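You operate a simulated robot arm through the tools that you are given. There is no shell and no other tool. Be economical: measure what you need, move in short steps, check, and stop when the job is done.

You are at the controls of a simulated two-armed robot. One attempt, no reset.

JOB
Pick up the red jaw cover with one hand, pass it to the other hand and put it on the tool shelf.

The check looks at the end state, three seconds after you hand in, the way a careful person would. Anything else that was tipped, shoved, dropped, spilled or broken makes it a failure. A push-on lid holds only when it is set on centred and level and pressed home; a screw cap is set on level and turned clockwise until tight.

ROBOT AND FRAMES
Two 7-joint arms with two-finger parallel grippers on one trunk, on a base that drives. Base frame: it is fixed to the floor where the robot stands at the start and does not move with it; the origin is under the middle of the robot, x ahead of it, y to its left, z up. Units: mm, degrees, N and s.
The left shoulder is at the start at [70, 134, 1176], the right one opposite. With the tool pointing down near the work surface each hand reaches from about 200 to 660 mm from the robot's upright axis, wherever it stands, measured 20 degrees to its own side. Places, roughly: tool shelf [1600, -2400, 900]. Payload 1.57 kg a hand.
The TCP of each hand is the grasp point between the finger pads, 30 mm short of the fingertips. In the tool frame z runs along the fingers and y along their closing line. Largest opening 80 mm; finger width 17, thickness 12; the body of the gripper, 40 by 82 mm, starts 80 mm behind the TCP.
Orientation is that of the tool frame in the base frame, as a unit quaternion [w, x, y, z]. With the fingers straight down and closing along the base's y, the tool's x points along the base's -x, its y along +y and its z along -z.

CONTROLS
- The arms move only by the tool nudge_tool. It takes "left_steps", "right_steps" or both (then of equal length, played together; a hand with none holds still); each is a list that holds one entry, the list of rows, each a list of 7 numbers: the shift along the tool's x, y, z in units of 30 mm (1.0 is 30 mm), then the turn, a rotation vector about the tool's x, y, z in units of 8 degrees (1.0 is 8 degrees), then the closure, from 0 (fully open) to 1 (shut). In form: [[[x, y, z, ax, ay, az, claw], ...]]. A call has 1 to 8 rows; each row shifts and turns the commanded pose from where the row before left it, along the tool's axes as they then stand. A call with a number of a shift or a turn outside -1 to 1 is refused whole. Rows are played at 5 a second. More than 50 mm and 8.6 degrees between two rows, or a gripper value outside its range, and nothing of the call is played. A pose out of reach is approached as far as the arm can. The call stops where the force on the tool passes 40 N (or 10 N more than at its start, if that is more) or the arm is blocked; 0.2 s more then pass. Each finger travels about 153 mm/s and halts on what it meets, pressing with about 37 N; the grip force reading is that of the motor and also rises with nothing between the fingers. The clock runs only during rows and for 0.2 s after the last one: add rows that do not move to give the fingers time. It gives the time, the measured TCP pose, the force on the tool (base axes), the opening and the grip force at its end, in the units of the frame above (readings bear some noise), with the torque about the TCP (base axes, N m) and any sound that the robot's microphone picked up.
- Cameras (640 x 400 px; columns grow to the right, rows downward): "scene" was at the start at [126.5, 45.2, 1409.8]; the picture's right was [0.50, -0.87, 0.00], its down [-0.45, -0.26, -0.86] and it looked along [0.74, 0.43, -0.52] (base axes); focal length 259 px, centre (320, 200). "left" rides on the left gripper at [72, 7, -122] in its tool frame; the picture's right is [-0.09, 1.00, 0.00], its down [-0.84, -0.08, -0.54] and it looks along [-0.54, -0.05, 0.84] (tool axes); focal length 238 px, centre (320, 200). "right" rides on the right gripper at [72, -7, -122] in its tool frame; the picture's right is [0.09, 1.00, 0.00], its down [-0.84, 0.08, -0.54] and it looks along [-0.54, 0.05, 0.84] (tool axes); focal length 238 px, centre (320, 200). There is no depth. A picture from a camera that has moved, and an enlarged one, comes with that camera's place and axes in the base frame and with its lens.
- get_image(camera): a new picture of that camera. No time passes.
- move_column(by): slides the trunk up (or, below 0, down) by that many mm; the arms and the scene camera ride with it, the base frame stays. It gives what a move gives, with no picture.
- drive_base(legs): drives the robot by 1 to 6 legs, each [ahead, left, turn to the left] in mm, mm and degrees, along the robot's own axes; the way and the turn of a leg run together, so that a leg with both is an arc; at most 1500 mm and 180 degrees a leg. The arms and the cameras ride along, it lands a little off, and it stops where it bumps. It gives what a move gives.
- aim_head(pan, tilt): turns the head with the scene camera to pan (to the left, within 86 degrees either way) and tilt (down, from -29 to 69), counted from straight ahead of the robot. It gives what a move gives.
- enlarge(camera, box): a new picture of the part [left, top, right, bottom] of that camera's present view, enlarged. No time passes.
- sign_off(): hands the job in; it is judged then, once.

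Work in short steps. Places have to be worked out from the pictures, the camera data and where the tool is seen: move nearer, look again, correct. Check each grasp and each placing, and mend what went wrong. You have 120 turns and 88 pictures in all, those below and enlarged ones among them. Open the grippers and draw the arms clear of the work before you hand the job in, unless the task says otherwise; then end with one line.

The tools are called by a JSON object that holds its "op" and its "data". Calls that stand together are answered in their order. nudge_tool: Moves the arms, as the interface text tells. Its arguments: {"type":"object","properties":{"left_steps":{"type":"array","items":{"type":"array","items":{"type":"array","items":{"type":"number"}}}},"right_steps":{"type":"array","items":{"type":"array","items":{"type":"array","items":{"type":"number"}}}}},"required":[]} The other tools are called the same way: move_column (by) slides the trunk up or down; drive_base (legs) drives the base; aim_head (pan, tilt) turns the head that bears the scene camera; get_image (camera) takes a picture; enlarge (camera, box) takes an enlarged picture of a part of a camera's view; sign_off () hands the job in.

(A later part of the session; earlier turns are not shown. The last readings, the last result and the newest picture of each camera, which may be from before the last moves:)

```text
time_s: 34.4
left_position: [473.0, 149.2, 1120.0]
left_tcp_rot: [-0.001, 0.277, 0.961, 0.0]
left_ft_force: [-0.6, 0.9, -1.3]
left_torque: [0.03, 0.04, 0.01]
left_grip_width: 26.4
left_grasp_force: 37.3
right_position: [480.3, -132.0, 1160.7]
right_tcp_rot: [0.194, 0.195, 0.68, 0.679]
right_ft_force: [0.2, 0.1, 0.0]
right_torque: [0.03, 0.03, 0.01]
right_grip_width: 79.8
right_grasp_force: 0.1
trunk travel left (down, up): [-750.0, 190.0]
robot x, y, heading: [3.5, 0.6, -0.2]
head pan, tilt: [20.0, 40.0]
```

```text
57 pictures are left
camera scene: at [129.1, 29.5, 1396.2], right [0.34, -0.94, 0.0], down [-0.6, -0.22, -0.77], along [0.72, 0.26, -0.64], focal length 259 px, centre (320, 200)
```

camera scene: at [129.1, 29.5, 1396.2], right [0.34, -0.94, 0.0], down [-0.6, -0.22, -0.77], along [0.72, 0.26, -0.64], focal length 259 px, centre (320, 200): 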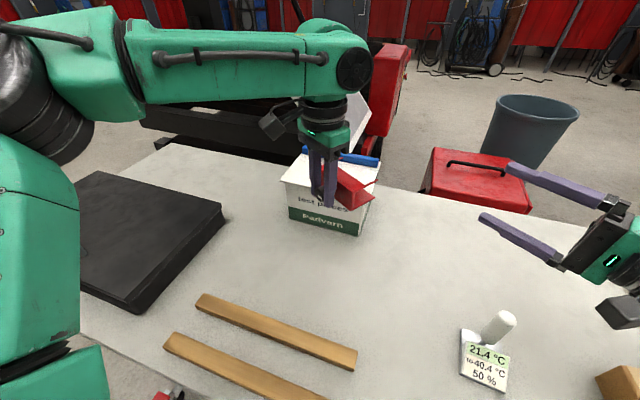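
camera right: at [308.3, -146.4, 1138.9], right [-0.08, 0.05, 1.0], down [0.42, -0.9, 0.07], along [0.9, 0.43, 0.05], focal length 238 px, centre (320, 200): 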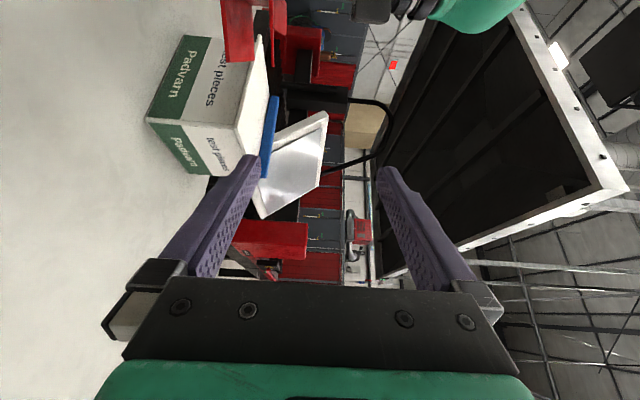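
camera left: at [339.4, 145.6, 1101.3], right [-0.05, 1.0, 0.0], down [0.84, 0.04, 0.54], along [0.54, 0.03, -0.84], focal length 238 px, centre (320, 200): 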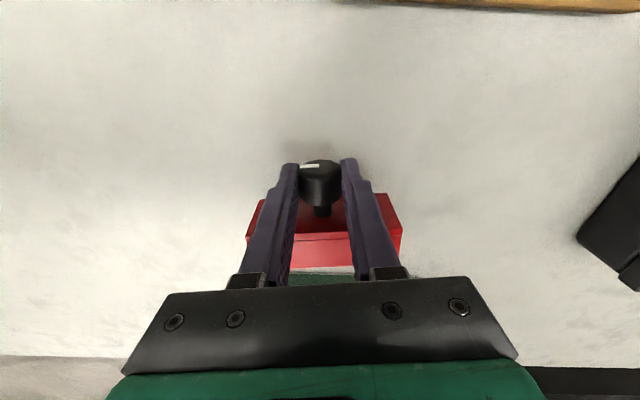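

Geometry: the grasp point should be at (508.6, 127, 1105.5), approached along (0.53, 0.85, 0). I move the right hand to 130 mm short of it and look along the fingers.

{"op": "nudge_tool", "data": {"right_steps": [[[0.754, -0.368, 0.698, 0, 0, 0, 0], [0.754, -0.368, 0.698, 0, 0, 0, 0], [0.754, -0.368, 0.698, 0, 0, 0, 0], [0.754, -0.368, 0.698, 0, 0, 0, 0], [0.754, -0.368, 0.698, 0, 0, 0, 0], [0, 0, 0, 0, 0, 0, 0]]]}}

{"op": "get_image", "data": {"camera": "right"}}

{"op": "enlarge", "data": {"camera": "scene", "box": [240, 60, 500, 260]}}

```text
time_s: 35.8
left_position: [473.3, 148.4, 1120.6]
left_tcp_rot: [0.0, 0.277, 0.961, 0.001]
left_ft_force: [0.9, -0.6, -1.2]
left_torque: [0.03, 0.04, 0.01]
left_grip_width: 26.2
left_grasp_force: 37.0
right_position: [440.9, 14.9, 1107.6]
right_tcp_rot: [0.194, 0.196, 0.68, 0.68]
right_ft_force: [0.4, -0.8, 0.8]
right_torque: [0.03, -0.02, 0.01]
right_grip_width: 80.0
right_grasp_force: 0.1
trunk travel left (down, up): [-750.0, 190.0]
robot x, y, heading: [2.2, -1.1, 0.3]
head pan, tilt: [20.0, 40.0]
```

```text
56 pictures are left
camera right: at [315.9, -49.8, 1099.6], right [-0.08, 0.05, 1.0], down [0.42, -0.9, 0.08], along [0.9, 0.43, 0.05], focal length 238 px, centre (320, 200)
```

right: 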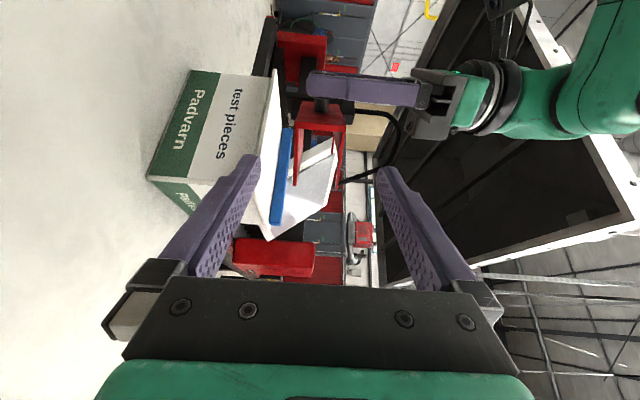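

```text
2.00 times, centred on (370, 160) of scene
camera zoom: at [128.4, 28.6, 1396.3], right [0.34, -0.94, 0.0], down [-0.6, -0.22, -0.77], along [0.72, 0.26, -0.64], focal length 517 px, centre (220, 280)
```

zoom: 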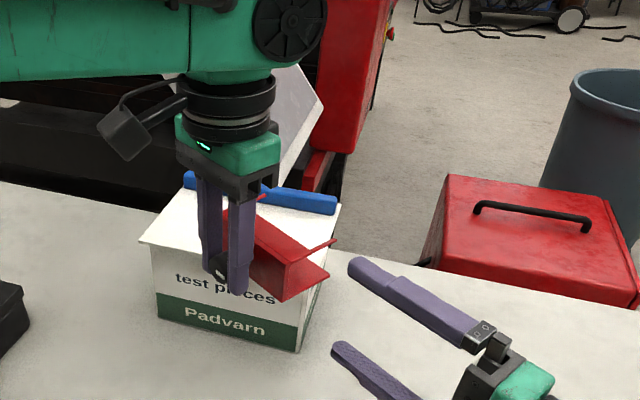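

The cover's end profile appears exactly where predicted, centred on the fingers. I slide in 130 mm along the tool axis.

{"op": "nudge_tool", "data": {"right_steps": [[[0.05, -0.07, 0.6, 0, 0, 0, 0], [0, 0, 0.75, 0, 0, 0, 0], [0, 0, 0.75, 0, 0, 0, 0], [0, 0, 0.75, 0, 0, 0, 0], [0, 0, 0.75, 0, 0, 0, 0], [0, 0, 0.74, 0, 0, 0, 0], [0, 0, 0, 0, 0, 0, 0]]]}}

{"op": "get_image", "data": {"camera": "right"}}

{"op": "enlarge", "data": {"camera": "scene", "box": [240, 60, 500, 260]}}

```text
time_s: 37.4
left_position: [473.4, 149.3, 1120.1]
left_tcp_rot: [0.0, 0.277, 0.961, -0.001]
left_ft_force: [0.4, 0.1, -1.6]
left_torque: [0.01, 0.01, 0.01]
left_grip_width: 26.3
left_grasp_force: 36.3
right_position: [494.0, 96.2, 1120.9]
right_tcp_rot: [0.193, 0.196, 0.681, 0.679]
right_ft_force: [-0.9, 0.9, -0.2]
right_torque: [0.0, -0.01, 0.02]
right_grip_width: 80.0
right_grasp_force: 0.1
right hand out of reach, approached as far as the arm can: row 5, 6
trunk travel left (down, up): [-750.0, 190.0]
robot x, y, heading: [-2.6, 2.3, 0.2]
head pan, tilt: [20.0, 40.0]
```

```text
54 pictures are left
camera right: at [370.6, 31.4, 1113.4], right [-0.08, 0.05, 1.0], down [0.42, -0.9, 0.08], along [0.9, 0.43, 0.05], focal length 238 px, centre (320, 200)
```

right: 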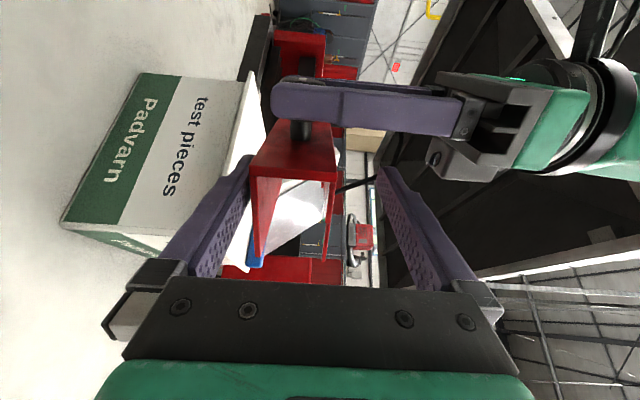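

```text
2.00 times, centred on (370, 160) of scene
camera zoom: at [129.1, 29.2, 1396.2], right [0.34, -0.94, 0.0], down [-0.6, -0.22, -0.77], along [0.72, 0.26, -0.64], focal length 517 px, centre (220, 280)
```

zoom: 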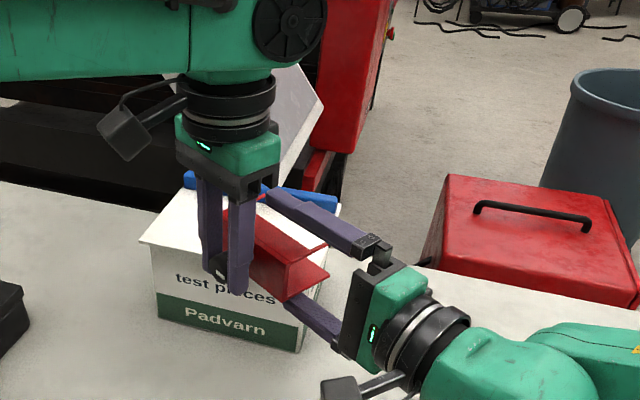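

The right hand can't reach the last 40 mm and drifted 15 mm high. I bring it back slightly and down, then move the cover to it with the left hand instead.

{"op": "nudge_tool", "data": {"right_steps": [[[0, -0.25, -0.2, 0, 0, 0, 0], [0, -0.25, -0.2, 0, 0, 0, 0], [0, 0, 0, 0, 0, 0, 0]]]}}

{"op": "get_image", "data": {"camera": "right"}}

```text
time_s: 38.2
left_position: [473.5, 149.5, 1121.1]
left_tcp_rot: [0.0, 0.277, 0.961, 0.0]
left_ft_force: [0.7, 0.4, -1.2]
left_torque: [0.03, 0.03, 0.01]
left_grip_width: 26.5
left_grasp_force: 36.9
right_position: [488.6, 85.9, 1106.8]
right_tcp_rot: [0.195, 0.195, 0.68, 0.68]
right_ft_force: [0.5, 0.1, 0.0]
right_torque: [0.0, 0.0, 0.02]
right_grip_width: 80.1
right_grasp_force: 0.1
trunk travel left (down, up): [-750.0, 190.0]
robot x, y, heading: [1.3, 1.9, -0.1]
head pan, tilt: [20.0, 40.0]
```

```text
52 pictures are left
camera right: at [363.8, 21.1, 1099.0], right [-0.08, 0.05, 1.0], down [0.42, -0.9, 0.08], along [0.9, 0.43, 0.05], focal length 238 px, centre (320, 200)
```

right: 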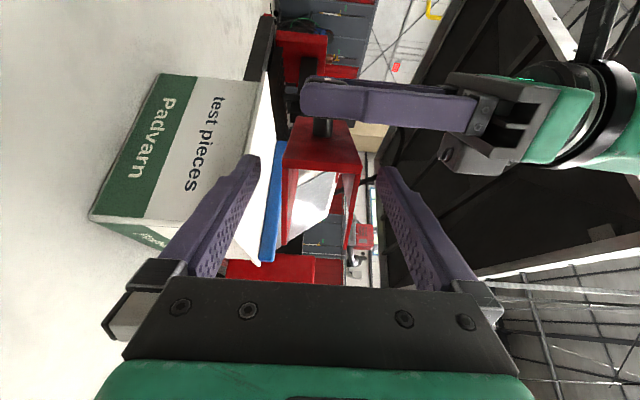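

The right hand is centred on the cover's end. The left now brings the cover 46 mm onto the right fingers.

{"op": "nudge_tool", "data": {"left_steps": [[[-0.04, -0.38, 0, 0, 0, 0, 1], [-0.04, -0.38, 0, 0, 0, 0, 1], [-0.04, -0.38, 0, 0, 0, 0, 1], [-0.03, -0.39, 0, 0, 0, 0, 1], [0, 0, 0, 0, 0, 0, 1]]]}}

{"op": "get_image", "data": {"camera": "right"}}

{"op": "enlarge", "data": {"camera": "scene", "box": [240, 60, 500, 260]}}

```text
time_s: 39.4
left_position: [452.9, 108.2, 1120.2]
left_tcp_rot: [0.0, 0.277, 0.961, 0.0]
left_ft_force: [-1.3, 0.6, -0.7]
left_torque: [0.06, 0.03, 0.0]
left_grip_width: 26.4
left_grasp_force: 37.0
right_position: [487.6, 85.7, 1106.9]
right_tcp_rot: [0.193, 0.196, 0.68, 0.679]
right_ft_force: [-0.9, -0.1, 0.6]
right_torque: [-0.01, -0.05, 0.03]
right_grip_width: 80.1
right_grasp_force: 0.0
trunk travel left (down, up): [-750.0, 190.0]
robot x, y, heading: [-3.6, 4.5, -0.1]
head pan, tilt: [20.0, 40.0]
```

```text
51 pictures are left
camera right: at [364.0, 21.2, 1099.0], right [-0.08, 0.05, 1.0], down [0.42, -0.9, 0.08], along [0.9, 0.43, 0.05], focal length 238 px, centre (320, 200)
```

right: 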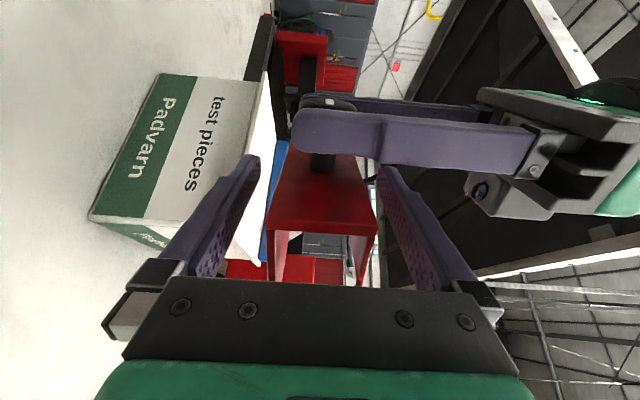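

```text
2.00 times, centred on (370, 160) of scene
camera zoom: at [128.7, 29.3, 1396.3], right [0.34, -0.94, 0.0], down [-0.6, -0.22, -0.77], along [0.72, 0.26, -0.64], focal length 517 px, centre (220, 280)
```

zoom: 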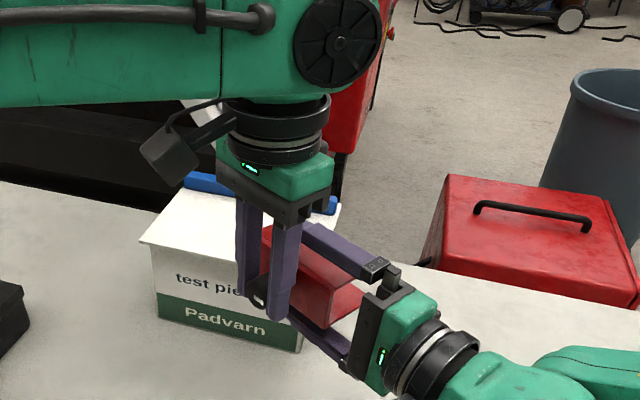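

The cover sits centred between the right fingers. I close the right hand.

{"op": "nudge_tool", "data": {"right_steps": [[[0, 0, 0, 0, 0, 0, 0.35], [0, 0, 0, 0, 0, 0, 0.45], [0, 0, 0, 0, 0, 0, 1], [0, 0, 0, 0, 0, 0, 1], [0, 0, 0, 0, 0, 0, 1]]]}}

{"op": "get_image", "data": {"camera": "right"}}

```text
time_s: 40.6
left_position: [453.9, 108.2, 1121.1]
left_tcp_rot: [0.0, 0.277, 0.961, 0.0]
left_ft_force: [-1.4, -0.4, 0.6]
left_torque: [0.0, 0.02, -0.02]
left_grip_width: 26.5
left_grasp_force: 37.4
right_position: [487.6, 85.2, 1107.5]
right_tcp_rot: [0.194, 0.196, 0.68, 0.679]
right_ft_force: [1.0, 0.5, -1.2]
right_torque: [0.02, -0.01, 0.01]
right_grip_width: 43.6
right_grasp_force: 36.9
trunk travel left (down, up): [-750.0, 190.0]
robot x, y, heading: [2.3, 0.2, 0.1]
head pan, tilt: [20.0, 40.0]
```

```text
49 pictures are left
camera right: at [364.0, 21.0, 1098.9], right [-0.08, 0.05, 1.0], down [0.42, -0.9, 0.08], along [0.9, 0.43, 0.05], focal length 238 px, centre (320, 200)
```

right: 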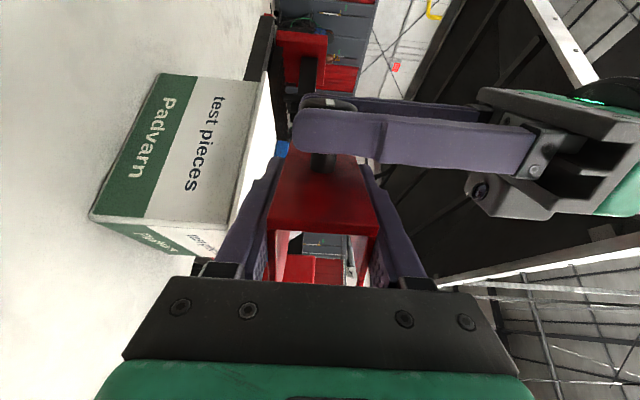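

The right hand holds the body (43.6 mm, 37 N) along its full length. I open the left hand and lift it straight off.

{"op": "nudge_tool", "data": {"left_steps": [[[0, 0, 0, 0, 0, 0, 0.4], [0, 0, 0, 0, 0, 0, 0.4], [0, 0, -0.3, 0, 0, 0, 0.4], [0, 0, -0.6, 0, 0, 0, 0.4], [0, 0, -0.9, 0, 0, 0, 0.4], [0, 0, -0.9, 0, 0, 0, 0.2], [0.3, 0.9, -0.5, 0, 0, 0, 0], [0.3, 0.9, 0, 0, 0, 0, 0]]]}}

{"op": "get_image", "data": {"camera": "right"}}

{"op": "get_image", "data": {"camera": "scene"}}

```text
time_s: 42.4
left_position: [463.0, 170.0, 1214.9]
left_tcp_rot: [0.0, 0.276, 0.961, 0.0]
left_ft_force: [-0.5, 1.1, -0.5]
left_torque: [-0.01, 0.01, 0.01]
left_grip_width: 79.8
left_grasp_force: 0.0
left hand out of reach, approached as far as the arm can: row 6
right_position: [487.4, 86.9, 1106.4]
right_tcp_rot: [0.194, 0.195, 0.68, 0.679]
right_ft_force: [-1.0, 0.2, -0.8]
right_torque: [-0.01, -0.01, 0.0]
right_grip_width: 43.8
right_grasp_force: 37.1
trunk travel left (down, up): [-750.0, 190.0]
robot x, y, heading: [-1.2, -0.3, 0.3]
head pan, tilt: [20.0, 40.0]
```

```text
48 pictures are left
camera right: at [364.4, 22.1, 1098.8], right [-0.08, 0.05, 1.0], down [0.42, -0.9, 0.08], along [0.9, 0.43, 0.05], focal length 238 px, centre (320, 200)
```

right: 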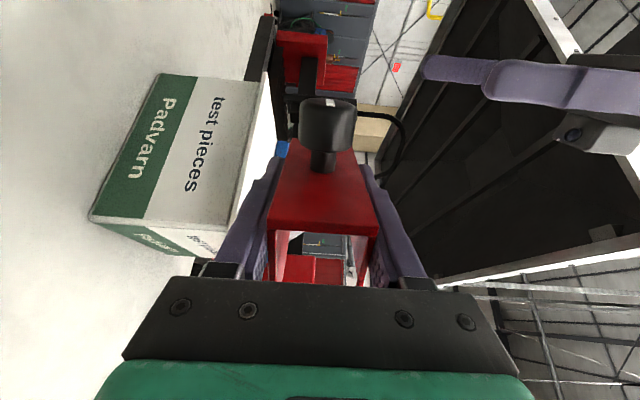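

```text
47 pictures are left
camera scene: at [129.4, 30.5, 1396.2], right [0.34, -0.94, 0.0], down [-0.6, -0.22, -0.77], along [0.72, 0.26, -0.64], focal length 259 px, centre (320, 200)
```

scene: 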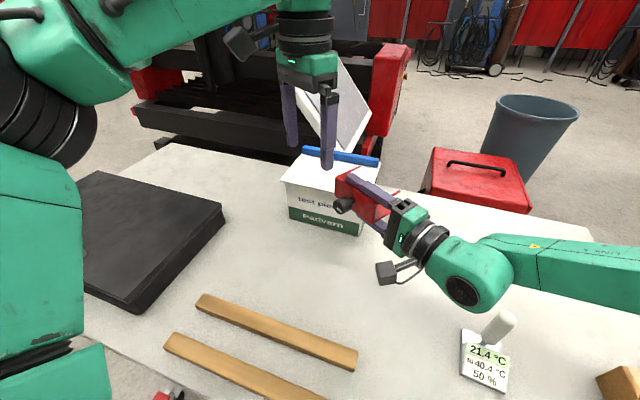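

Hand-over done; the right hand alone holds the cover. I draw the left hand away to the left and bring the right back to the roomier spot tested before.

{"op": "nudge_tool", "data": {"left_steps": [[[0.93, 0.65, 0.07, 0, 0, 0, 0], [0.93, 0.65, 0.07, 0, 0, 0, 0], [0.93, 0.65, 0.07, 0, 0, 0, 0], [0.93, 0.65, 0.07, 0, 0, 0, 0], [0.93, 0.65, 0.07, 0, 0, 0, 0], [0.93, 0.65, 0.07, 0, 0, 0, 0], [0.93, 0.65, 0.07, 0, 0, 0, 0]]], "right_steps": [[[-0.15, 0.21, -0.4, 0, 0, 0, 1], [-0.15, 0.21, -0.7, 0, 0, 0, 1], [-0.15, 0.21, -0.8, 0, 0, 0, 1], [-0.15, 0.21, -0.8, 0, 0, 0, 1], [-0.15, 0.21, -0.8, 0, 0, 0, 1], [-0.15, 0.21, -0.8, 0, 0, 0, 1], [-0.15, 0.21, -0.8, 0, 0, 0, 1]]]}}

{"op": "nudge_tool", "data": {"right_steps": [[[0, 0, 0, 0, 0, 0.3, 1], [0, 0, 0, 0, 0, 0.5, 1], [0, 0, 0, 0, 0, 0.6, 1], [0, 0, 0, 0, 0, 0.6, 1], [0, 0, 0, 0, 0, 0.6, 1], [0, 0, 0, 0, 0, 0.6, 1], [0, 0, 0, 0, 0, 0.5, 1], [0, 0, 0, 0, 0, 0.3, 1]]]}}

{"op": "get_image", "data": {"camera": "right"}}

```text
time_s: 44.0
left_position: [366.8, 389.9, 1200.1]
left_tcp_rot: [0.001, 0.277, 0.961, 0.0]
left_ft_force: [0.2, 0.4, -0.3]
left_torque: [-0.01, -0.04, 0.0]
left_grip_width: 80.0
left_grasp_force: 0.1
right_position: [431.5, -59.0, 1152.2]
right_tcp_rot: [0.195, 0.196, 0.679, 0.68]
right_ft_force: [-0.8, 0.3, -0.4]
right_torque: [-0.02, -0.04, 0.0]
right_grip_width: 43.6
right_grasp_force: 37.1
trunk travel left (down, up): [-750.0, 190.0]
robot x, y, heading: [-0.0, -1.5, -0.1]
head pan, tilt: [20.0, 40.0]
```

```text
time_s: 45.8
left_position: [369.5, 388.5, 1200.2]
left_tcp_rot: [0.001, 0.276, 0.961, 0.0]
left_ft_force: [0.7, 0.4, -0.6]
left_torque: [-0.02, -0.01, -0.04]
left_grip_width: 80.0
left_grasp_force: 0.2
right_position: [433.7, -59.6, 1151.1]
right_tcp_rot: [-0.001, 0.376, 0.599, 0.707]
right_ft_force: [0.3, -0.2, -1.5]
right_torque: [0.01, -0.02, -0.01]
right_grip_width: 43.6
right_grasp_force: 36.7
trunk travel left (down, up): [-750.0, 190.0]
robot x, y, heading: [-4.8, 2.6, -0.1]
head pan, tilt: [20.0, 40.0]
```

```text
46 pictures are left
camera right: at [315.9, -129.1, 1182.4], right [0.38, -0.24, 0.89], down [0.35, -0.86, -0.38], along [0.86, 0.46, -0.25], focal length 238 px, centre (320, 200)
```

right: 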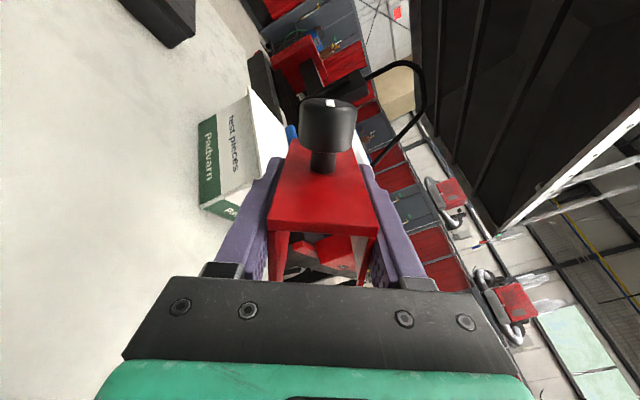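

The grip is unchanged after 32° of roll. I complete the remaining 58°.

{"op": "nudge_tool", "data": {"right_steps": [[[0, 0, 0, 0, 0, 0.3, 1], [0, 0, 0, 0, 0, 0.5, 1], [0, 0, 0, 0, 0, 0.6, 1], [0, 0, 0, 0, 0, 0.6, 1], [0, 0, 0, 0, 0, 0.6, 1], [0, 0, 0, 0, 0, 0.6, 1], [0, 0, 0, 0, 0, 0.6, 1], [0, 0, 0, 0, 0, 0.5, 1]]]}}

{"op": "nudge_tool", "data": {"right_steps": [[[0, 0, 0, 0, 0, 0.5, 1], [0, 0, 0, 0, 0, 0.6, 1], [0, 0, 0, 0, 0, 0.6, 1], [0, 0, 0, 0, 0, 0.6, 1], [0, 0, 0, 0, 0, 0.4, 1], [0, 0, 0, 0, 0, 0.25, 1]]]}}

{"op": "get_image", "data": {"camera": "scene"}}

```text
time_s: 47.6
left_position: [370.5, 389.0, 1200.2]
left_tcp_rot: [0.0, 0.277, 0.961, 0.0]
left_ft_force: [0.3, -0.1, 0.0]
left_torque: [-0.02, -0.02, -0.04]
left_grip_width: 80.3
left_grasp_force: 0.1
right_position: [432.7, -59.1, 1151.0]
right_tcp_rot: [-0.211, 0.536, 0.462, 0.675]
right_ft_force: [-0.5, -0.9, -1.1]
right_torque: [0.01, 0.01, 0.0]
right_grip_width: 43.7
right_grasp_force: 36.8
trunk travel left (down, up): [-750.0, 190.0]
robot x, y, heading: [-2.0, -1.6, -0.1]
head pan, tilt: [20.0, 40.0]
```

```text
time_s: 49.0
left_position: [368.8, 390.3, 1199.6]
left_tcp_rot: [0.0, 0.277, 0.961, 0.0]
left_ft_force: [0.0, 0.3, 0.2]
left_torque: [-0.01, -0.01, 0.02]
left_grip_width: 79.9
left_grasp_force: 0.1
right_position: [431.9, -58.9, 1151.6]
right_tcp_rot: [-0.344, 0.619, 0.342, 0.617]
right_ft_force: [0.3, 0.9, -1.2]
right_torque: [0.02, -0.01, 0.01]
right_grip_width: 43.9
right_grasp_force: 37.5
trunk travel left (down, up): [-750.0, 190.0]
robot x, y, heading: [1.2, 0.5, -0.1]
head pan, tilt: [20.0, 40.0]
```

```text
45 pictures are left
camera scene: at [128.6, 29.1, 1396.3], right [0.34, -0.94, 0.0], down [-0.6, -0.22, -0.77], along [0.72, 0.26, -0.64], focal length 259 px, centre (320, 200)
```

scene: 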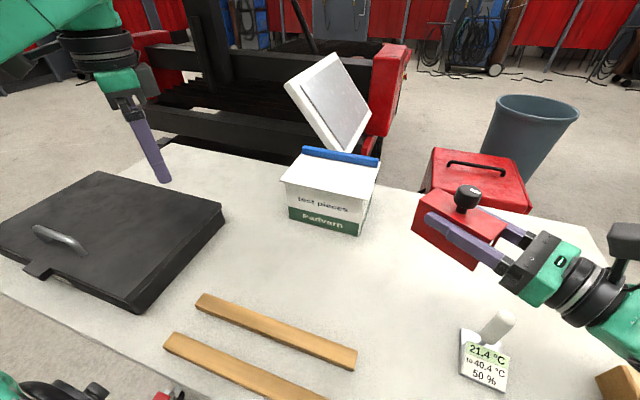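

The cover is upright and firm. I back off 200 mm and slide 1150 mm to the right, clear of the table, then look toward the shelf.

{"op": "drive_base", "data": {"legs": [[-200, 0, 0], [0, -1150, 0]]}}

{"op": "aim_head", "data": {"pan": -40, "tilt": 20}}

{"op": "get_image", "data": {"camera": "scene"}}

```text
time_s: 56.0
left_position: [170.9, -750.5, 1200.1]
left_tcp_rot: [0.001, 0.275, 0.962, 0.0]
left_ft_force: [-0.2, -0.4, 0.1]
left_torque: [-0.06, 0.0, -0.01]
left_grip_width: 79.9
left_grasp_force: 0.2
right_position: [236.3, -1198.9, 1150.5]
right_tcp_rot: [-0.344, 0.618, 0.344, 0.617]
right_ft_force: [-0.8, 0.6, -1.1]
right_torque: [-0.02, -0.02, -0.02]
right_grip_width: 43.5
right_grasp_force: 37.3
trunk travel left (down, up): [-750.0, 190.0]
robot x, y, heading: [-197.0, -1141.3, 0.3]
head pan, tilt: [20.0, 40.0]
```

```text
time_s: 57.4
left_position: [170.9, -750.3, 1200.1]
left_tcp_rot: [0.001, 0.274, 0.962, 0.001]
left_ft_force: [-0.5, 0.0, -0.7]
left_torque: [-0.01, -0.01, 0.01]
left_grip_width: 80.2
left_grasp_force: 0.1
right_position: [236.6, -1198.4, 1151.1]
right_tcp_rot: [-0.344, 0.618, 0.344, 0.618]
right_ft_force: [0.0, -1.0, -0.8]
right_torque: [0.01, -0.02, 0.01]
right_grip_width: 43.7
right_grasp_force: 36.9
trunk travel left (down, up): [-750.0, 190.0]
robot x, y, heading: [-191.9, -1140.6, 0.3]
head pan, tilt: [-40.0, 20.0]
```

```text
44 pictures are left
camera scene: at [-76.5, -1200.4, 1427.7], right [-0.64, -0.77, 0.0], down [-0.26, 0.22, -0.94], along [0.72, -0.6, -0.34], focal length 259 px, centre (320, 200)
```

scene: 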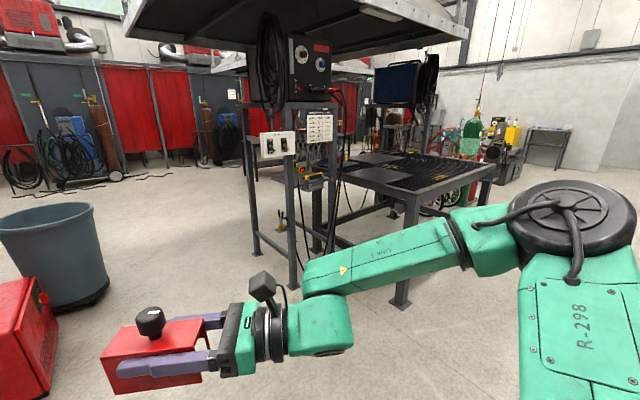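

The red toolbox and bin stand on the floor near (2110, -556) and (2400, -680), and the lane ahead is free. I drive ahead to x≈1600 and turn right to face the frame.

{"op": "drive_base", "data": {"legs": [[1400, 0, 0], [400, 0, 0], [0, 0, -90]]}}

{"op": "aim_head", "data": {"pan": 0, "tilt": 25}}

{"op": "get_image", "data": {"camera": "scene"}}

```text
time_s: 64.8
left_position: [1581.4, -749.4, 1201.0]
left_tcp_rot: [0.002, 0.278, 0.961, 0.0]
left_ft_force: [-0.4, 0.4, -0.8]
left_torque: [-0.02, 0.01, 0.0]
left_grip_width: 79.9
left_grasp_force: 0.1
right_position: [1647.2, -1196.1, 1153.7]
right_tcp_rot: [-0.342, 0.617, 0.344, 0.62]
right_ft_force: [-1.4, 0.0, -0.6]
right_torque: [-0.02, 0.02, 0.01]
right_grip_width: 43.8
right_grasp_force: 37.1
trunk travel left (down, up): [-750.0, 190.0]
robot x, y, heading: [1222.3, -1138.3, 0.2]
head pan, tilt: [-40.0, 20.0]
stopped in leg 2: the robot was blocked; the commanded pose is now the measured one
```

```text
time_s: 65.9
left_position: [1582.0, -749.1, 1201.3]
left_tcp_rot: [0.0, 0.279, 0.96, -0.001]
left_ft_force: [0.3, 0.6, -0.3]
left_torque: [0.02, 0.02, -0.03]
left_grip_width: 79.9
left_grasp_force: 0.1
right_position: [1646.9, -1197.1, 1155.4]
right_tcp_rot: [-0.341, 0.617, 0.344, 0.62]
right_ft_force: [-0.4, -1.0, -1.9]
right_torque: [0.0, -0.01, -0.04]
right_grip_width: 43.2
right_grasp_force: 37.2
trunk travel left (down, up): [-750.0, 190.0]
robot x, y, heading: [1224.6, -1138.5, 0.2]
head pan, tilt: [0.0, 25.0]
```

```text
43 pictures are left
camera scene: at [1352.8, -1137.4, 1420.8], right [0.0, -1.0, 0.0], down [-0.41, 0.0, -0.91], along [0.91, 0.0, -0.41], focal length 259 px, centre (320, 200)
```

scene: 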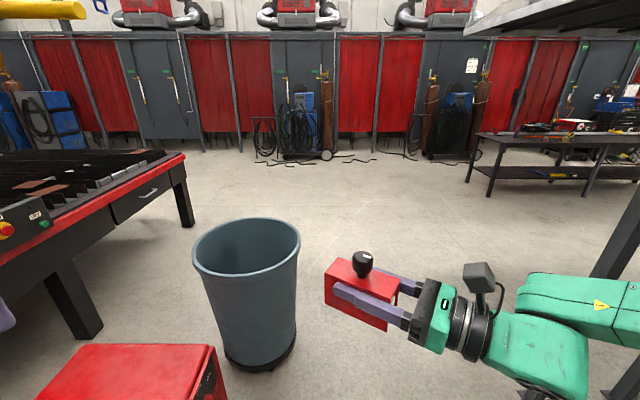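

The base was blocked: triangulating, the red case is really a cart about 465 high spanning x 1450–2060 with its side at y≈-700, which my base touched or nearly touched. I back off, move further right, and only then turn.

{"op": "drive_base", "data": {"legs": [[-150, 0, 0], [0, -330, 0], [0, 0, -90]]}}

{"op": "get_image", "data": {"camera": "scene"}}

```text
time_s: 72.9
left_position: [1461.5, -1838.3, 1198.8]
left_tcp_rot: [-0.002, 0.877, 0.481, 0.002]
left_ft_force: [0.3, 0.0, -0.3]
left_torque: [0.02, -0.01, 0.03]
left_grip_width: 80.0
left_grasp_force: 0.0
right_position: [1011.6, -1901.4, 1149.4]
right_tcp_rot: [0.195, 0.68, -0.197, 0.679]
right_ft_force: [-0.4, -0.6, -0.3]
right_torque: [0.04, -0.04, 0.01]
right_grip_width: 43.9
right_grasp_force: 36.9
trunk travel left (down, up): [-750.0, 190.0]
robot x, y, heading: [1069.0, -1471.1, -90.1]
head pan, tilt: [0.0, 25.0]
```

```text
42 pictures are left
camera scene: at [1071.6, -1611.1, 1419.6], right [-1.0, 0.0, 0.0], down [0.0, 0.42, -0.91], along [0.0, -0.91, -0.42], focal length 259 px, centre (320, 200)
```

scene: 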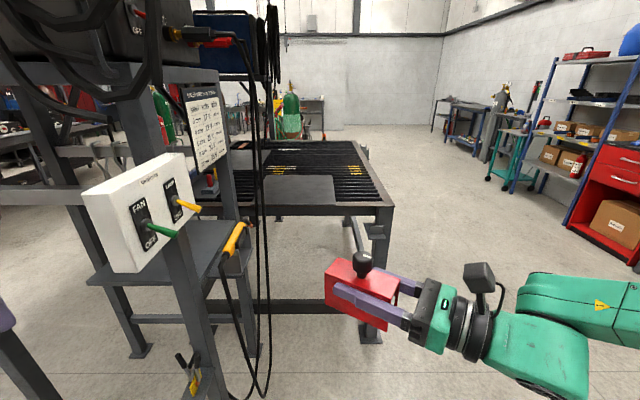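

The shelf plate is visible inside the frame, below the switch box. I take a closer look.

{"op": "aim_head", "data": {"pan": 35, "tilt": 35}}

{"op": "get_image", "data": {"camera": "scene"}}

```text
time_s: 73.9
left_position: [1459.7, -1836.9, 1199.1]
left_tcp_rot: [-0.001, 0.877, 0.481, 0.001]
left_ft_force: [0.3, 0.0, -0.3]
left_torque: [0.02, -0.01, 0.04]
left_grip_width: 79.9
left_grasp_force: 0.2
right_position: [1012.5, -1901.1, 1150.3]
right_tcp_rot: [0.195, 0.68, -0.196, 0.679]
right_ft_force: [0.5, -0.7, -1.9]
right_torque: [0.0, 0.01, 0.0]
right_grip_width: 43.8
right_grasp_force: 37.2
trunk travel left (down, up): [-750.0, 190.0]
robot x, y, heading: [1074.1, -1470.8, -90.3]
head pan, tilt: [35.0, 35.0]
```

```text
41 pictures are left
camera scene: at [1121.9, -1591.3, 1403.9], right [-0.82, -0.57, 0.0], down [-0.33, 0.47, -0.82], along [0.47, -0.67, -0.57], focal length 259 px, centre (320, 200)
```

scene: 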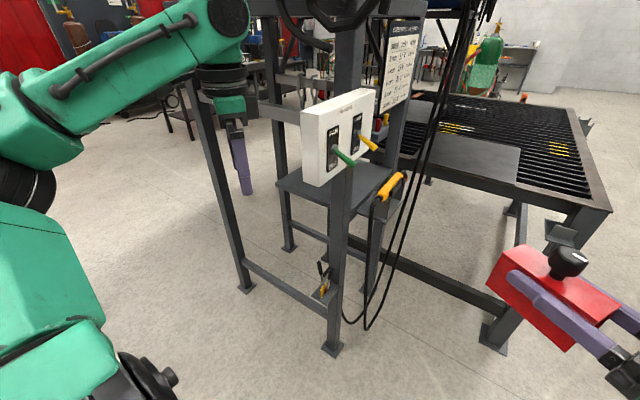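

The shelf's front edge is at y≈-2165, spanning x≈1450–1740, with the switch box and post at its low-x end. I'll place at about (1640, -2235) with the hand pointing at -y. Here in the open I extend the right hand and turn it almost straight ahead, and tuck the left hand in.

{"op": "nudge_tool", "data": {"right_steps": [[[0, 0.4, 0, 0, 0, 0, 1], [0, 0.7, 0, 0, 0, 0, 1], [0, 0.75, 0, 0, 0, 0, 1], [0, 0.75, 0, 0, 0, 0, 1], [0, 0.7, 0, -0.3, 0, 0, 1], [0, 0.6, 0, -0.5, 0, 0, 1], [0, 0.4, 0, -0.6, 0, 0, 1], [0, 0, 0, -0.6, 0, 0, 1]]], "left_steps": [[[0.5, 0, 0, 0, 0, 0, 0], [0.5, 0, 0, 0, 0, 0, 0], [0.5, 0, 0, 0, 0, 0, 0], [0.5, 0, 0, 0, 0, 0, 0], [0.5, 0, 0, 0, 0, 0, 0], [0.5, 0, 0, 0, 0, 0, 0], [0.5, 0, 0, 0, 0, 0, 0], [0.5, 0, 0, 0, 0, 0, 0]]]}}

{"op": "nudge_tool", "data": {"right_steps": [[[0, 0, 0, -0.6, 0, 0, 1], [0, 0, 0, -0.6, 0, 0, 1], [0, 0, 0, -0.6, 0, 0, 1], [0, 0, 0, -0.6, 0, 0, 1], [0, 0, 0, -0.6, 0, 0, 1], [0, 0, 0, -0.6, 0, 0, 1], [0, 0, 0, -0.3, 0, 0, 1]]]}}

{"op": "aim_head", "data": {"pan": 0, "tilt": 35}}

{"op": "get_image", "data": {"camera": "scene"}}

```text
time_s: 75.7
left_position: [1525.8, -1736.8, 1199.8]
left_tcp_rot: [-0.001, 0.877, 0.48, 0.001]
left_ft_force: [-0.1, -0.6, 0.4]
left_torque: [0.03, 0.01, 0.03]
left_grip_width: 80.0
left_grasp_force: 0.0
right_position: [941.4, -2008.8, 1150.2]
right_tcp_rot: [0.288, 0.646, -0.29, 0.645]
right_ft_force: [0.4, 0.3, -1.3]
right_torque: [-0.01, -0.01, 0.02]
right_grip_width: 43.7
right_grasp_force: 36.9
trunk travel left (down, up): [-750.0, 190.0]
robot x, y, heading: [1071.3, -1470.2, -90.1]
head pan, tilt: [35.0, 35.0]
```

```text
time_s: 77.3
left_position: [1525.8, -1737.3, 1199.5]
left_tcp_rot: [-0.002, 0.878, 0.479, 0.001]
left_ft_force: [0.3, 0.4, -0.9]
left_torque: [0.02, -0.03, -0.01]
left_grip_width: 79.8
left_grasp_force: 0.1
right_position: [942.4, -2009.4, 1150.2]
right_tcp_rot: [0.452, 0.544, -0.452, 0.543]
right_ft_force: [0.0, -0.5, -0.8]
right_torque: [0.0, -0.01, 0.01]
right_grip_width: 43.5
right_grasp_force: 37.8
trunk travel left (down, up): [-750.0, 190.0]
robot x, y, heading: [1074.9, -1470.1, -90.1]
head pan, tilt: [35.0, 35.0]
```

```text
time_s: 78.3
left_position: [1525.9, -1736.4, 1199.4]
left_tcp_rot: [-0.002, 0.877, 0.481, 0.002]
left_ft_force: [0.5, -0.3, -0.7]
left_torque: [0.04, 0.04, -0.01]
left_grip_width: 79.9
left_grasp_force: 0.0
right_position: [942.1, -2009.3, 1151.0]
right_tcp_rot: [0.451, 0.545, -0.452, 0.544]
right_ft_force: [0.3, -0.3, -1.3]
right_torque: [0.03, 0.01, -0.03]
right_grip_width: 43.7
right_grasp_force: 36.4
trunk travel left (down, up): [-750.0, 190.0]
robot x, y, heading: [1072.1, -1469.1, -90.2]
head pan, tilt: [0.0, 35.0]
```

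```text
40 pictures are left
camera scene: at [1071.6, -1607.0, 1403.9], right [-1.0, 0.0, 0.0], down [0.0, 0.57, -0.82], along [0.0, -0.82, -0.57], focal length 259 px, centre (320, 200)
```

scene: 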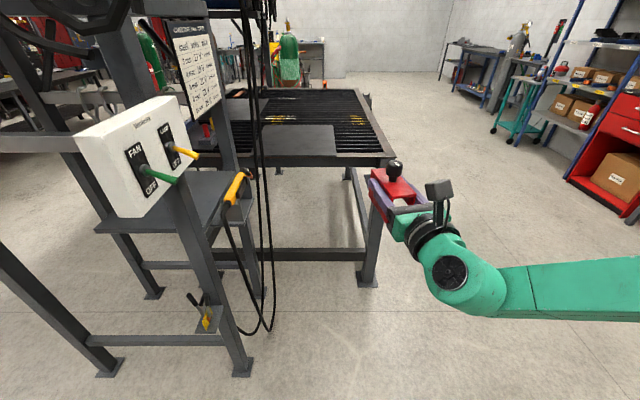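

The hand now points ahead (about 10° left), level, at robot-frame (539, -131). The switch box hangs near (1435, -1970…) with its bottom at z≈1105, so I go low and well back of it: lower the trunk 180 mm, back off 150 mm and slide left (+x) by 700 mm.

{"op": "move_column", "data": {"by": -180}}

{"op": "drive_base", "data": {"legs": [[-150, 0, 0], [0, 700, 0]]}}

{"op": "aim_head", "data": {"pan": 5, "tilt": 25}}

{"op": "get_image", "data": {"camera": "scene"}}

{"op": "get_image", "data": {"camera": "right"}}

```text
time_s: 80.3
left_position: [1526.6, -1736.6, 1019.9]
left_tcp_rot: [-0.002, 0.877, 0.481, 0.002]
left_ft_force: [-0.5, -0.5, 0.0]
left_torque: [0.01, 0.0, 0.0]
left_grip_width: 80.0
left_grasp_force: 0.0
right_position: [942.0, -2009.5, 970.3]
right_tcp_rot: [0.452, 0.544, -0.453, 0.543]
right_ft_force: [-0.6, -0.9, -1.2]
right_torque: [0.0, -0.03, 0.03]
right_grip_width: 43.3
right_grasp_force: 37.1
trunk travel left (down, up): [-570.0, 370.0]
robot x, y, heading: [1071.9, -1468.4, -90.2]
head pan, tilt: [0.0, 35.0]
```

```text
time_s: 85.1
left_position: [2236.3, -1590.5, 1019.9]
left_tcp_rot: [-0.002, 0.878, 0.48, 0.001]
left_ft_force: [0.4, 0.6, -0.6]
left_torque: [0.02, 0.01, 0.0]
left_grip_width: 80.0
left_grasp_force: 0.0
right_position: [1649.6, -1862.2, 971.6]
right_tcp_rot: [0.451, 0.545, -0.452, 0.543]
right_ft_force: [-0.3, -0.1, -1.8]
right_torque: [-0.02, 0.01, 0.01]
right_grip_width: 43.6
right_grasp_force: 37.4
trunk travel left (down, up): [-570.0, 370.0]
robot x, y, heading: [1780.8, -1323.1, -90.3]
head pan, tilt: [0.0, 35.0]
```

```text
time_s: 85.9
left_position: [2234.0, -1589.8, 1019.7]
left_tcp_rot: [-0.002, 0.877, 0.48, 0.002]
left_ft_force: [0.9, 0.3, -0.6]
left_torque: [0.01, -0.01, 0.0]
left_grip_width: 79.9
left_grasp_force: 0.0
right_position: [1652.0, -1862.3, 970.0]
right_tcp_rot: [0.452, 0.544, -0.453, 0.543]
right_ft_force: [0.3, 0.1, -1.4]
right_torque: [0.03, 0.02, 0.02]
right_grip_width: 43.7
right_grasp_force: 37.0
trunk travel left (down, up): [-570.0, 370.0]
robot x, y, heading: [1782.8, -1318.0, -90.4]
head pan, tilt: [5.0, 25.0]
```

```text
39 pictures are left
camera scene: at [1789.2, -1463.4, 1239.6], right [-1.0, -0.08, 0.0], down [-0.04, 0.42, -0.91], along [0.07, -0.9, -0.42], focal length 259 px, centre (320, 200)
```

scene: 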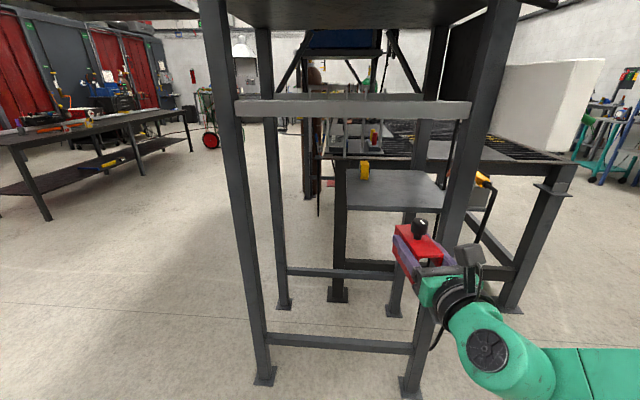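

```text
38 pictures are left
camera right: at [1636.9, -1740.8, 1041.1], right [-0.98, -0.18, 0.09], down [-0.17, 0.52, -0.84], along [0.1, -0.83, -0.54], focal length 238 px, centre (320, 200)
```

right: 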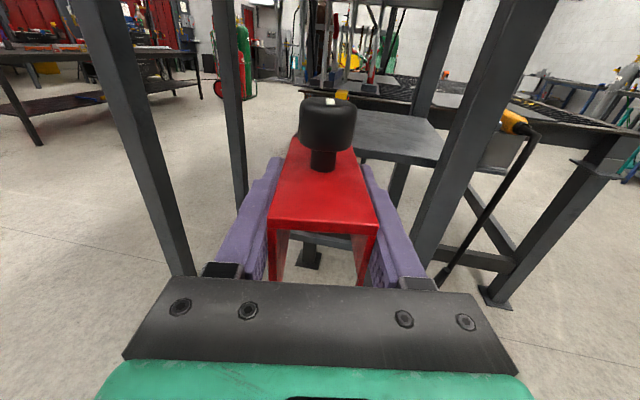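

From here: shelf plate spans x≈1490–1760, y≈-2150 to -2470, z≈890–900, front bar bottom at z≈1146, and the forearm runs at z≈925, below the switch box. I advance 250 mm and shift 20 mm to the right.

{"op": "drive_base", "data": {"legs": [[250, -20, 0]]}}

{"op": "aim_head", "data": {"pan": -15, "tilt": 30}}

{"op": "get_image", "data": {"camera": "scene"}}

{"op": "get_image", "data": {"camera": "right"}}

```text
time_s: 87.7
left_position: [2213.7, -1842.7, 1019.4]
left_tcp_rot: [-0.002, 0.877, 0.48, 0.002]
left_ft_force: [0.6, 0.2, 0.2]
left_torque: [0.02, 0.0, 0.01]
left_grip_width: 79.8
left_grasp_force: 0.1
right_position: [1630.1, -2113.2, 970.6]
right_tcp_rot: [0.451, 0.545, -0.452, 0.544]
right_ft_force: [0.2, -0.4, -1.1]
right_torque: [-0.01, 0.03, 0.0]
right_grip_width: 43.8
right_grasp_force: 36.6
trunk travel left (down, up): [-570.0, 370.0]
robot x, y, heading: [1760.5, -1573.1, -89.9]
head pan, tilt: [5.0, 25.0]
```

```text
time_s: 88.5
left_position: [2214.5, -1841.4, 1019.2]
left_tcp_rot: [-0.002, 0.877, 0.48, 0.002]
left_ft_force: [0.7, -0.2, 0.1]
left_torque: [-0.03, 0.01, 0.05]
left_grip_width: 80.2
left_grasp_force: 0.0
right_position: [1628.9, -2114.4, 970.4]
right_tcp_rot: [0.451, 0.545, -0.452, 0.544]
right_ft_force: [0.8, 0.9, -0.8]
right_torque: [0.02, -0.03, 0.01]
right_grip_width: 43.9
right_grasp_force: 36.7
trunk travel left (down, up): [-570.0, 370.0]
robot x, y, heading: [1761.9, -1571.2, -90.3]
head pan, tilt: [-15.0, 30.0]
```

```text
37 pictures are left
camera scene: at [1736.9, -1711.0, 1231.7], right [-0.97, 0.26, 0.0], down [0.13, 0.48, -0.87], along [-0.23, -0.84, -0.5], focal length 259 px, centre (320, 200)
```

scene: 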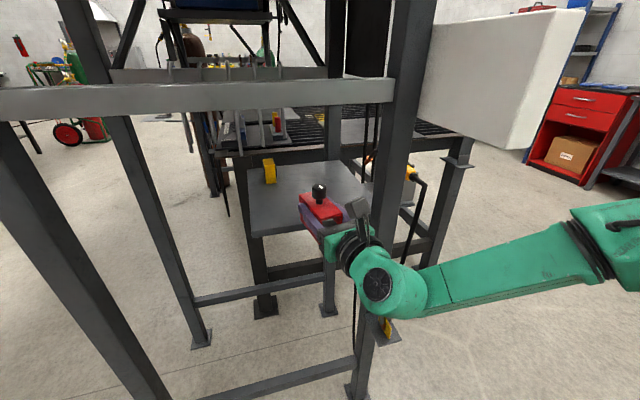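

```text
36 pictures are left
camera right: at [1616.2, -1992.9, 1041.2], right [-0.98, -0.18, 0.09], down [-0.18, 0.52, -0.84], along [0.1, -0.83, -0.54], focal length 238 px, centre (320, 200)
```

right: 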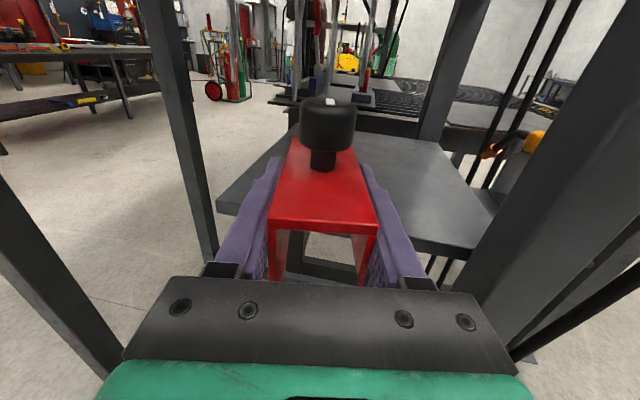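

The right camera places the shelf's front edge at y≈-2176 and its left corner at x≈1744. I need the TCP at y≈-2255: I extend the arm 60 mm along -y, then creep the base 80 mm.

{"op": "nudge_tool", "data": {"right_steps": [[[0, 0.09, 0.4, 0, 0, 0, 1], [0, 0.09, 0.5, 0, 0, 0, 1], [0, 0.09, 0.5, 0, 0, 0, 1], [0, 0.09, 0.55, 0, 0, 0, 1]]]}}

{"op": "drive_base", "data": {"legs": [[80, 0, 0]]}}

{"op": "get_image", "data": {"camera": "scene"}}

{"op": "get_image", "data": {"camera": "right"}}

```text
time_s: 89.5
left_position: [2214.4, -1843.2, 1019.4]
left_tcp_rot: [-0.002, 0.877, 0.481, 0.001]
left_ft_force: [-0.8, -0.3, 0.2]
left_torque: [0.06, -0.01, 0.01]
left_grip_width: 79.8
left_grasp_force: 0.0
right_position: [1629.7, -2174.3, 969.5]
right_tcp_rot: [0.452, 0.544, -0.453, 0.542]
right_ft_force: [-0.4, 0.5, -0.8]
right_torque: [-0.01, -0.01, 0.0]
right_grip_width: 43.9
right_grasp_force: 37.5
trunk travel left (down, up): [-570.0, 370.0]
robot x, y, heading: [1760.4, -1576.5, -90.4]
head pan, tilt: [-15.0, 30.0]
```

```text
time_s: 90.6
left_position: [2214.3, -1922.0, 1017.5]
left_tcp_rot: [-0.002, 0.877, 0.48, 0.001]
left_ft_force: [0.3, 0.5, -0.2]
left_torque: [0.01, 0.0, -0.03]
left_grip_width: 79.7
left_grasp_force: 0.1
right_position: [1629.9, -2254.0, 970.3]
right_tcp_rot: [0.452, 0.544, -0.453, 0.543]
right_ft_force: [-0.6, -0.7, -1.3]
right_torque: [0.02, -0.01, -0.01]
right_grip_width: 43.6
right_grasp_force: 37.2
trunk travel left (down, up): [-570.0, 370.0]
robot x, y, heading: [1762.8, -1654.5, -90.2]
head pan, tilt: [-15.0, 30.0]
```

```text
35 pictures are left
camera scene: at [1736.5, -1791.3, 1231.6], right [-0.96, 0.26, 0.0], down [0.13, 0.48, -0.87], along [-0.23, -0.84, -0.5], focal length 259 px, centre (320, 200)
```

scene: 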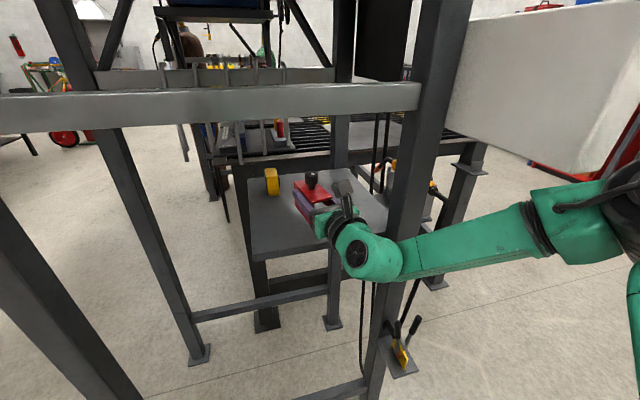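

```text
34 pictures are left
camera right: at [1615.7, -2132.7, 1040.7], right [-0.98, -0.18, 0.09], down [-0.18, 0.52, -0.84], along [0.1, -0.83, -0.54], focal length 238 px, centre (320, 200)
```

right: 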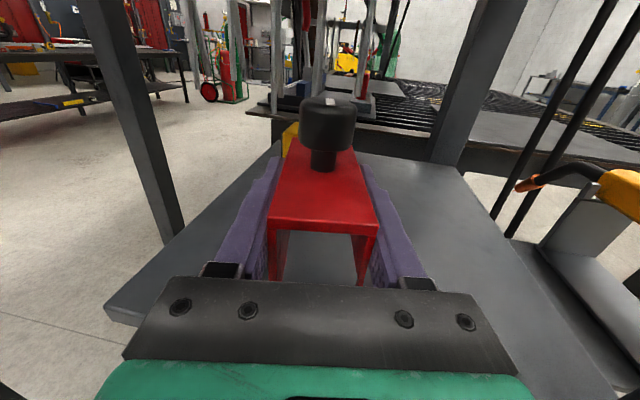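

The cover is over the shelf; the front edge looks to be at y≈-2185…-2193, so I go 20 mm deeper, then lower with the trunk until it touches.

{"op": "nudge_tool", "data": {"right_steps": [[[0, 0.06, 0.33, 0, 0, 0, 1], [0, 0.06, 0.33, 0, 0, 0, 1], [0, 0, 0, 0, 0, 0, 1]]]}}

{"op": "nudge_tool", "data": {"right_steps": [[[-0.2, 0, 0, 0, 0, 0, 1], [-0.2, 0, 0, 0, 0, 0, 1], [-0.2, 0, 0, 0, 0, 0, 1], [-0.1, 0, 0, 0, 0, 0, 1], [0, 0, 0, 0, 0, 0, 1]]]}}

{"op": "enlarge", "data": {"camera": "scene", "box": [240, 140, 400, 280]}}

```text
time_s: 91.4
left_position: [2213.8, -1922.0, 1020.5]
left_tcp_rot: [-0.002, 0.877, 0.48, 0.001]
left_ft_force: [-0.3, 0.2, -0.1]
left_torque: [-0.03, 0.0, -0.01]
left_grip_width: 80.0
left_grasp_force: 0.1
right_position: [1629.0, -2273.5, 970.1]
right_tcp_rot: [0.451, 0.545, -0.453, 0.543]
right_ft_force: [0.3, -0.4, -0.8]
right_torque: [0.04, -0.02, -0.05]
right_grip_width: 43.5
right_grasp_force: 36.7
trunk travel left (down, up): [-570.0, 370.0]
robot x, y, heading: [1762.1, -1651.4, -90.2]
head pan, tilt: [-15.0, 30.0]
```

```text
time_s: 92.6
left_position: [2213.4, -1921.8, 1020.0]
left_tcp_rot: [-0.003, 0.877, 0.48, 0.002]
left_ft_force: [-1.0, -0.3, -0.2]
left_torque: [0.0, -0.02, 0.0]
left_grip_width: 80.0
left_grasp_force: 0.0
right_position: [1630.4, -2273.9, 948.4]
right_tcp_rot: [0.451, 0.545, -0.452, 0.544]
right_ft_force: [0.4, -0.1, -1.1]
right_torque: [0.0, 0.0, -0.01]
right_grip_width: 43.8
right_grasp_force: 37.4
trunk travel left (down, up): [-570.0, 370.0]
robot x, y, heading: [1759.2, -1654.4, -90.3]
head pan, tilt: [-15.0, 30.0]
```

```text
2.86 times, centred on (320, 210) of scene
camera zoom: at [1736.5, -1790.8, 1231.6], right [-0.96, 0.26, 0.0], down [0.13, 0.48, -0.87], along [-0.23, -0.84, -0.5], focal length 739 px, centre (320, 171)
```

zoom: 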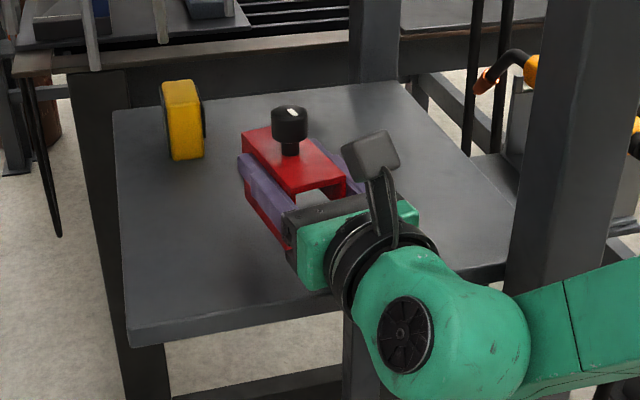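

It's well inside the shelf with a small gap still. I continue down in 2 mm steps, watching force.

{"op": "nudge_tool", "data": {"right_steps": [[[-0.08, 0, 0, 0, 0, 0, 1], [-0.08, 0, 0, 0, 0, 0, 1], [0, 0, 0, 0, 0, 0, 1]]]}}

{"op": "nudge_tool", "data": {"right_steps": [[[-0.06, 0, 0, 0, 0, 0, 1], [-0.06, 0, 0, 0, 0, 0, 1], [0, 0, 0, 0, 0, 0, 1]]]}}

{"op": "nudge_tool", "data": {"right_steps": [[[-0.06, 0, 0, 0, 0, 0, 1], [0, 0, 0, 0, 0, 0, 1]]]}}

```text
time_s: 93.4
left_position: [2214.8, -1922.4, 1020.3]
left_tcp_rot: [-0.002, 0.877, 0.48, 0.002]
left_ft_force: [0.1, 0.3, -0.2]
left_torque: [-0.04, -0.03, 0.0]
left_grip_width: 80.0
left_grasp_force: 0.1
right_position: [1629.9, -2273.1, 943.1]
right_tcp_rot: [0.451, 0.544, -0.453, 0.543]
right_ft_force: [0.0, 0.2, -1.6]
right_torque: [0.01, 0.01, 0.0]
right_grip_width: 43.8
right_grasp_force: 37.1
trunk travel left (down, up): [-570.0, 370.0]
robot x, y, heading: [1762.7, -1657.6, -90.1]
head pan, tilt: [-15.0, 30.0]
```

```text
time_s: 94.2
left_position: [2213.8, -1923.0, 1018.6]
left_tcp_rot: [-0.002, 0.877, 0.48, 0.003]
left_ft_force: [-1.0, -0.3, 0.3]
left_torque: [-0.03, 0.0, 0.0]
left_grip_width: 79.8
left_grasp_force: 0.0
right_position: [1630.1, -2274.1, 940.2]
right_tcp_rot: [0.451, 0.545, -0.453, 0.543]
right_ft_force: [0.1, -0.5, -1.8]
right_torque: [0.01, 0.01, 0.01]
right_grip_width: 43.6
right_grasp_force: 36.6
trunk travel left (down, up): [-570.0, 370.0]
robot x, y, heading: [1762.3, -1653.7, -90.2]
head pan, tilt: [-15.0, 30.0]
```

```text
time_s: 94.8
left_position: [2213.8, -1922.0, 1018.3]
left_tcp_rot: [-0.002, 0.877, 0.48, 0.001]
left_ft_force: [0.5, -0.4, 0.8]
left_torque: [-0.07, 0.01, -0.01]
left_grip_width: 80.0
left_grasp_force: 0.1
right_position: [1630.6, -2272.1, 938.4]
right_tcp_rot: [0.452, 0.544, -0.453, 0.543]
right_ft_force: [0.2, -0.1, -1.1]
right_torque: [0.0, 0.0, -0.01]
right_grip_width: 43.5
right_grasp_force: 36.9
trunk travel left (down, up): [-570.0, 370.0]
robot x, y, heading: [1758.2, -1652.6, -90.2]
head pan, tilt: [-15.0, 30.0]
```

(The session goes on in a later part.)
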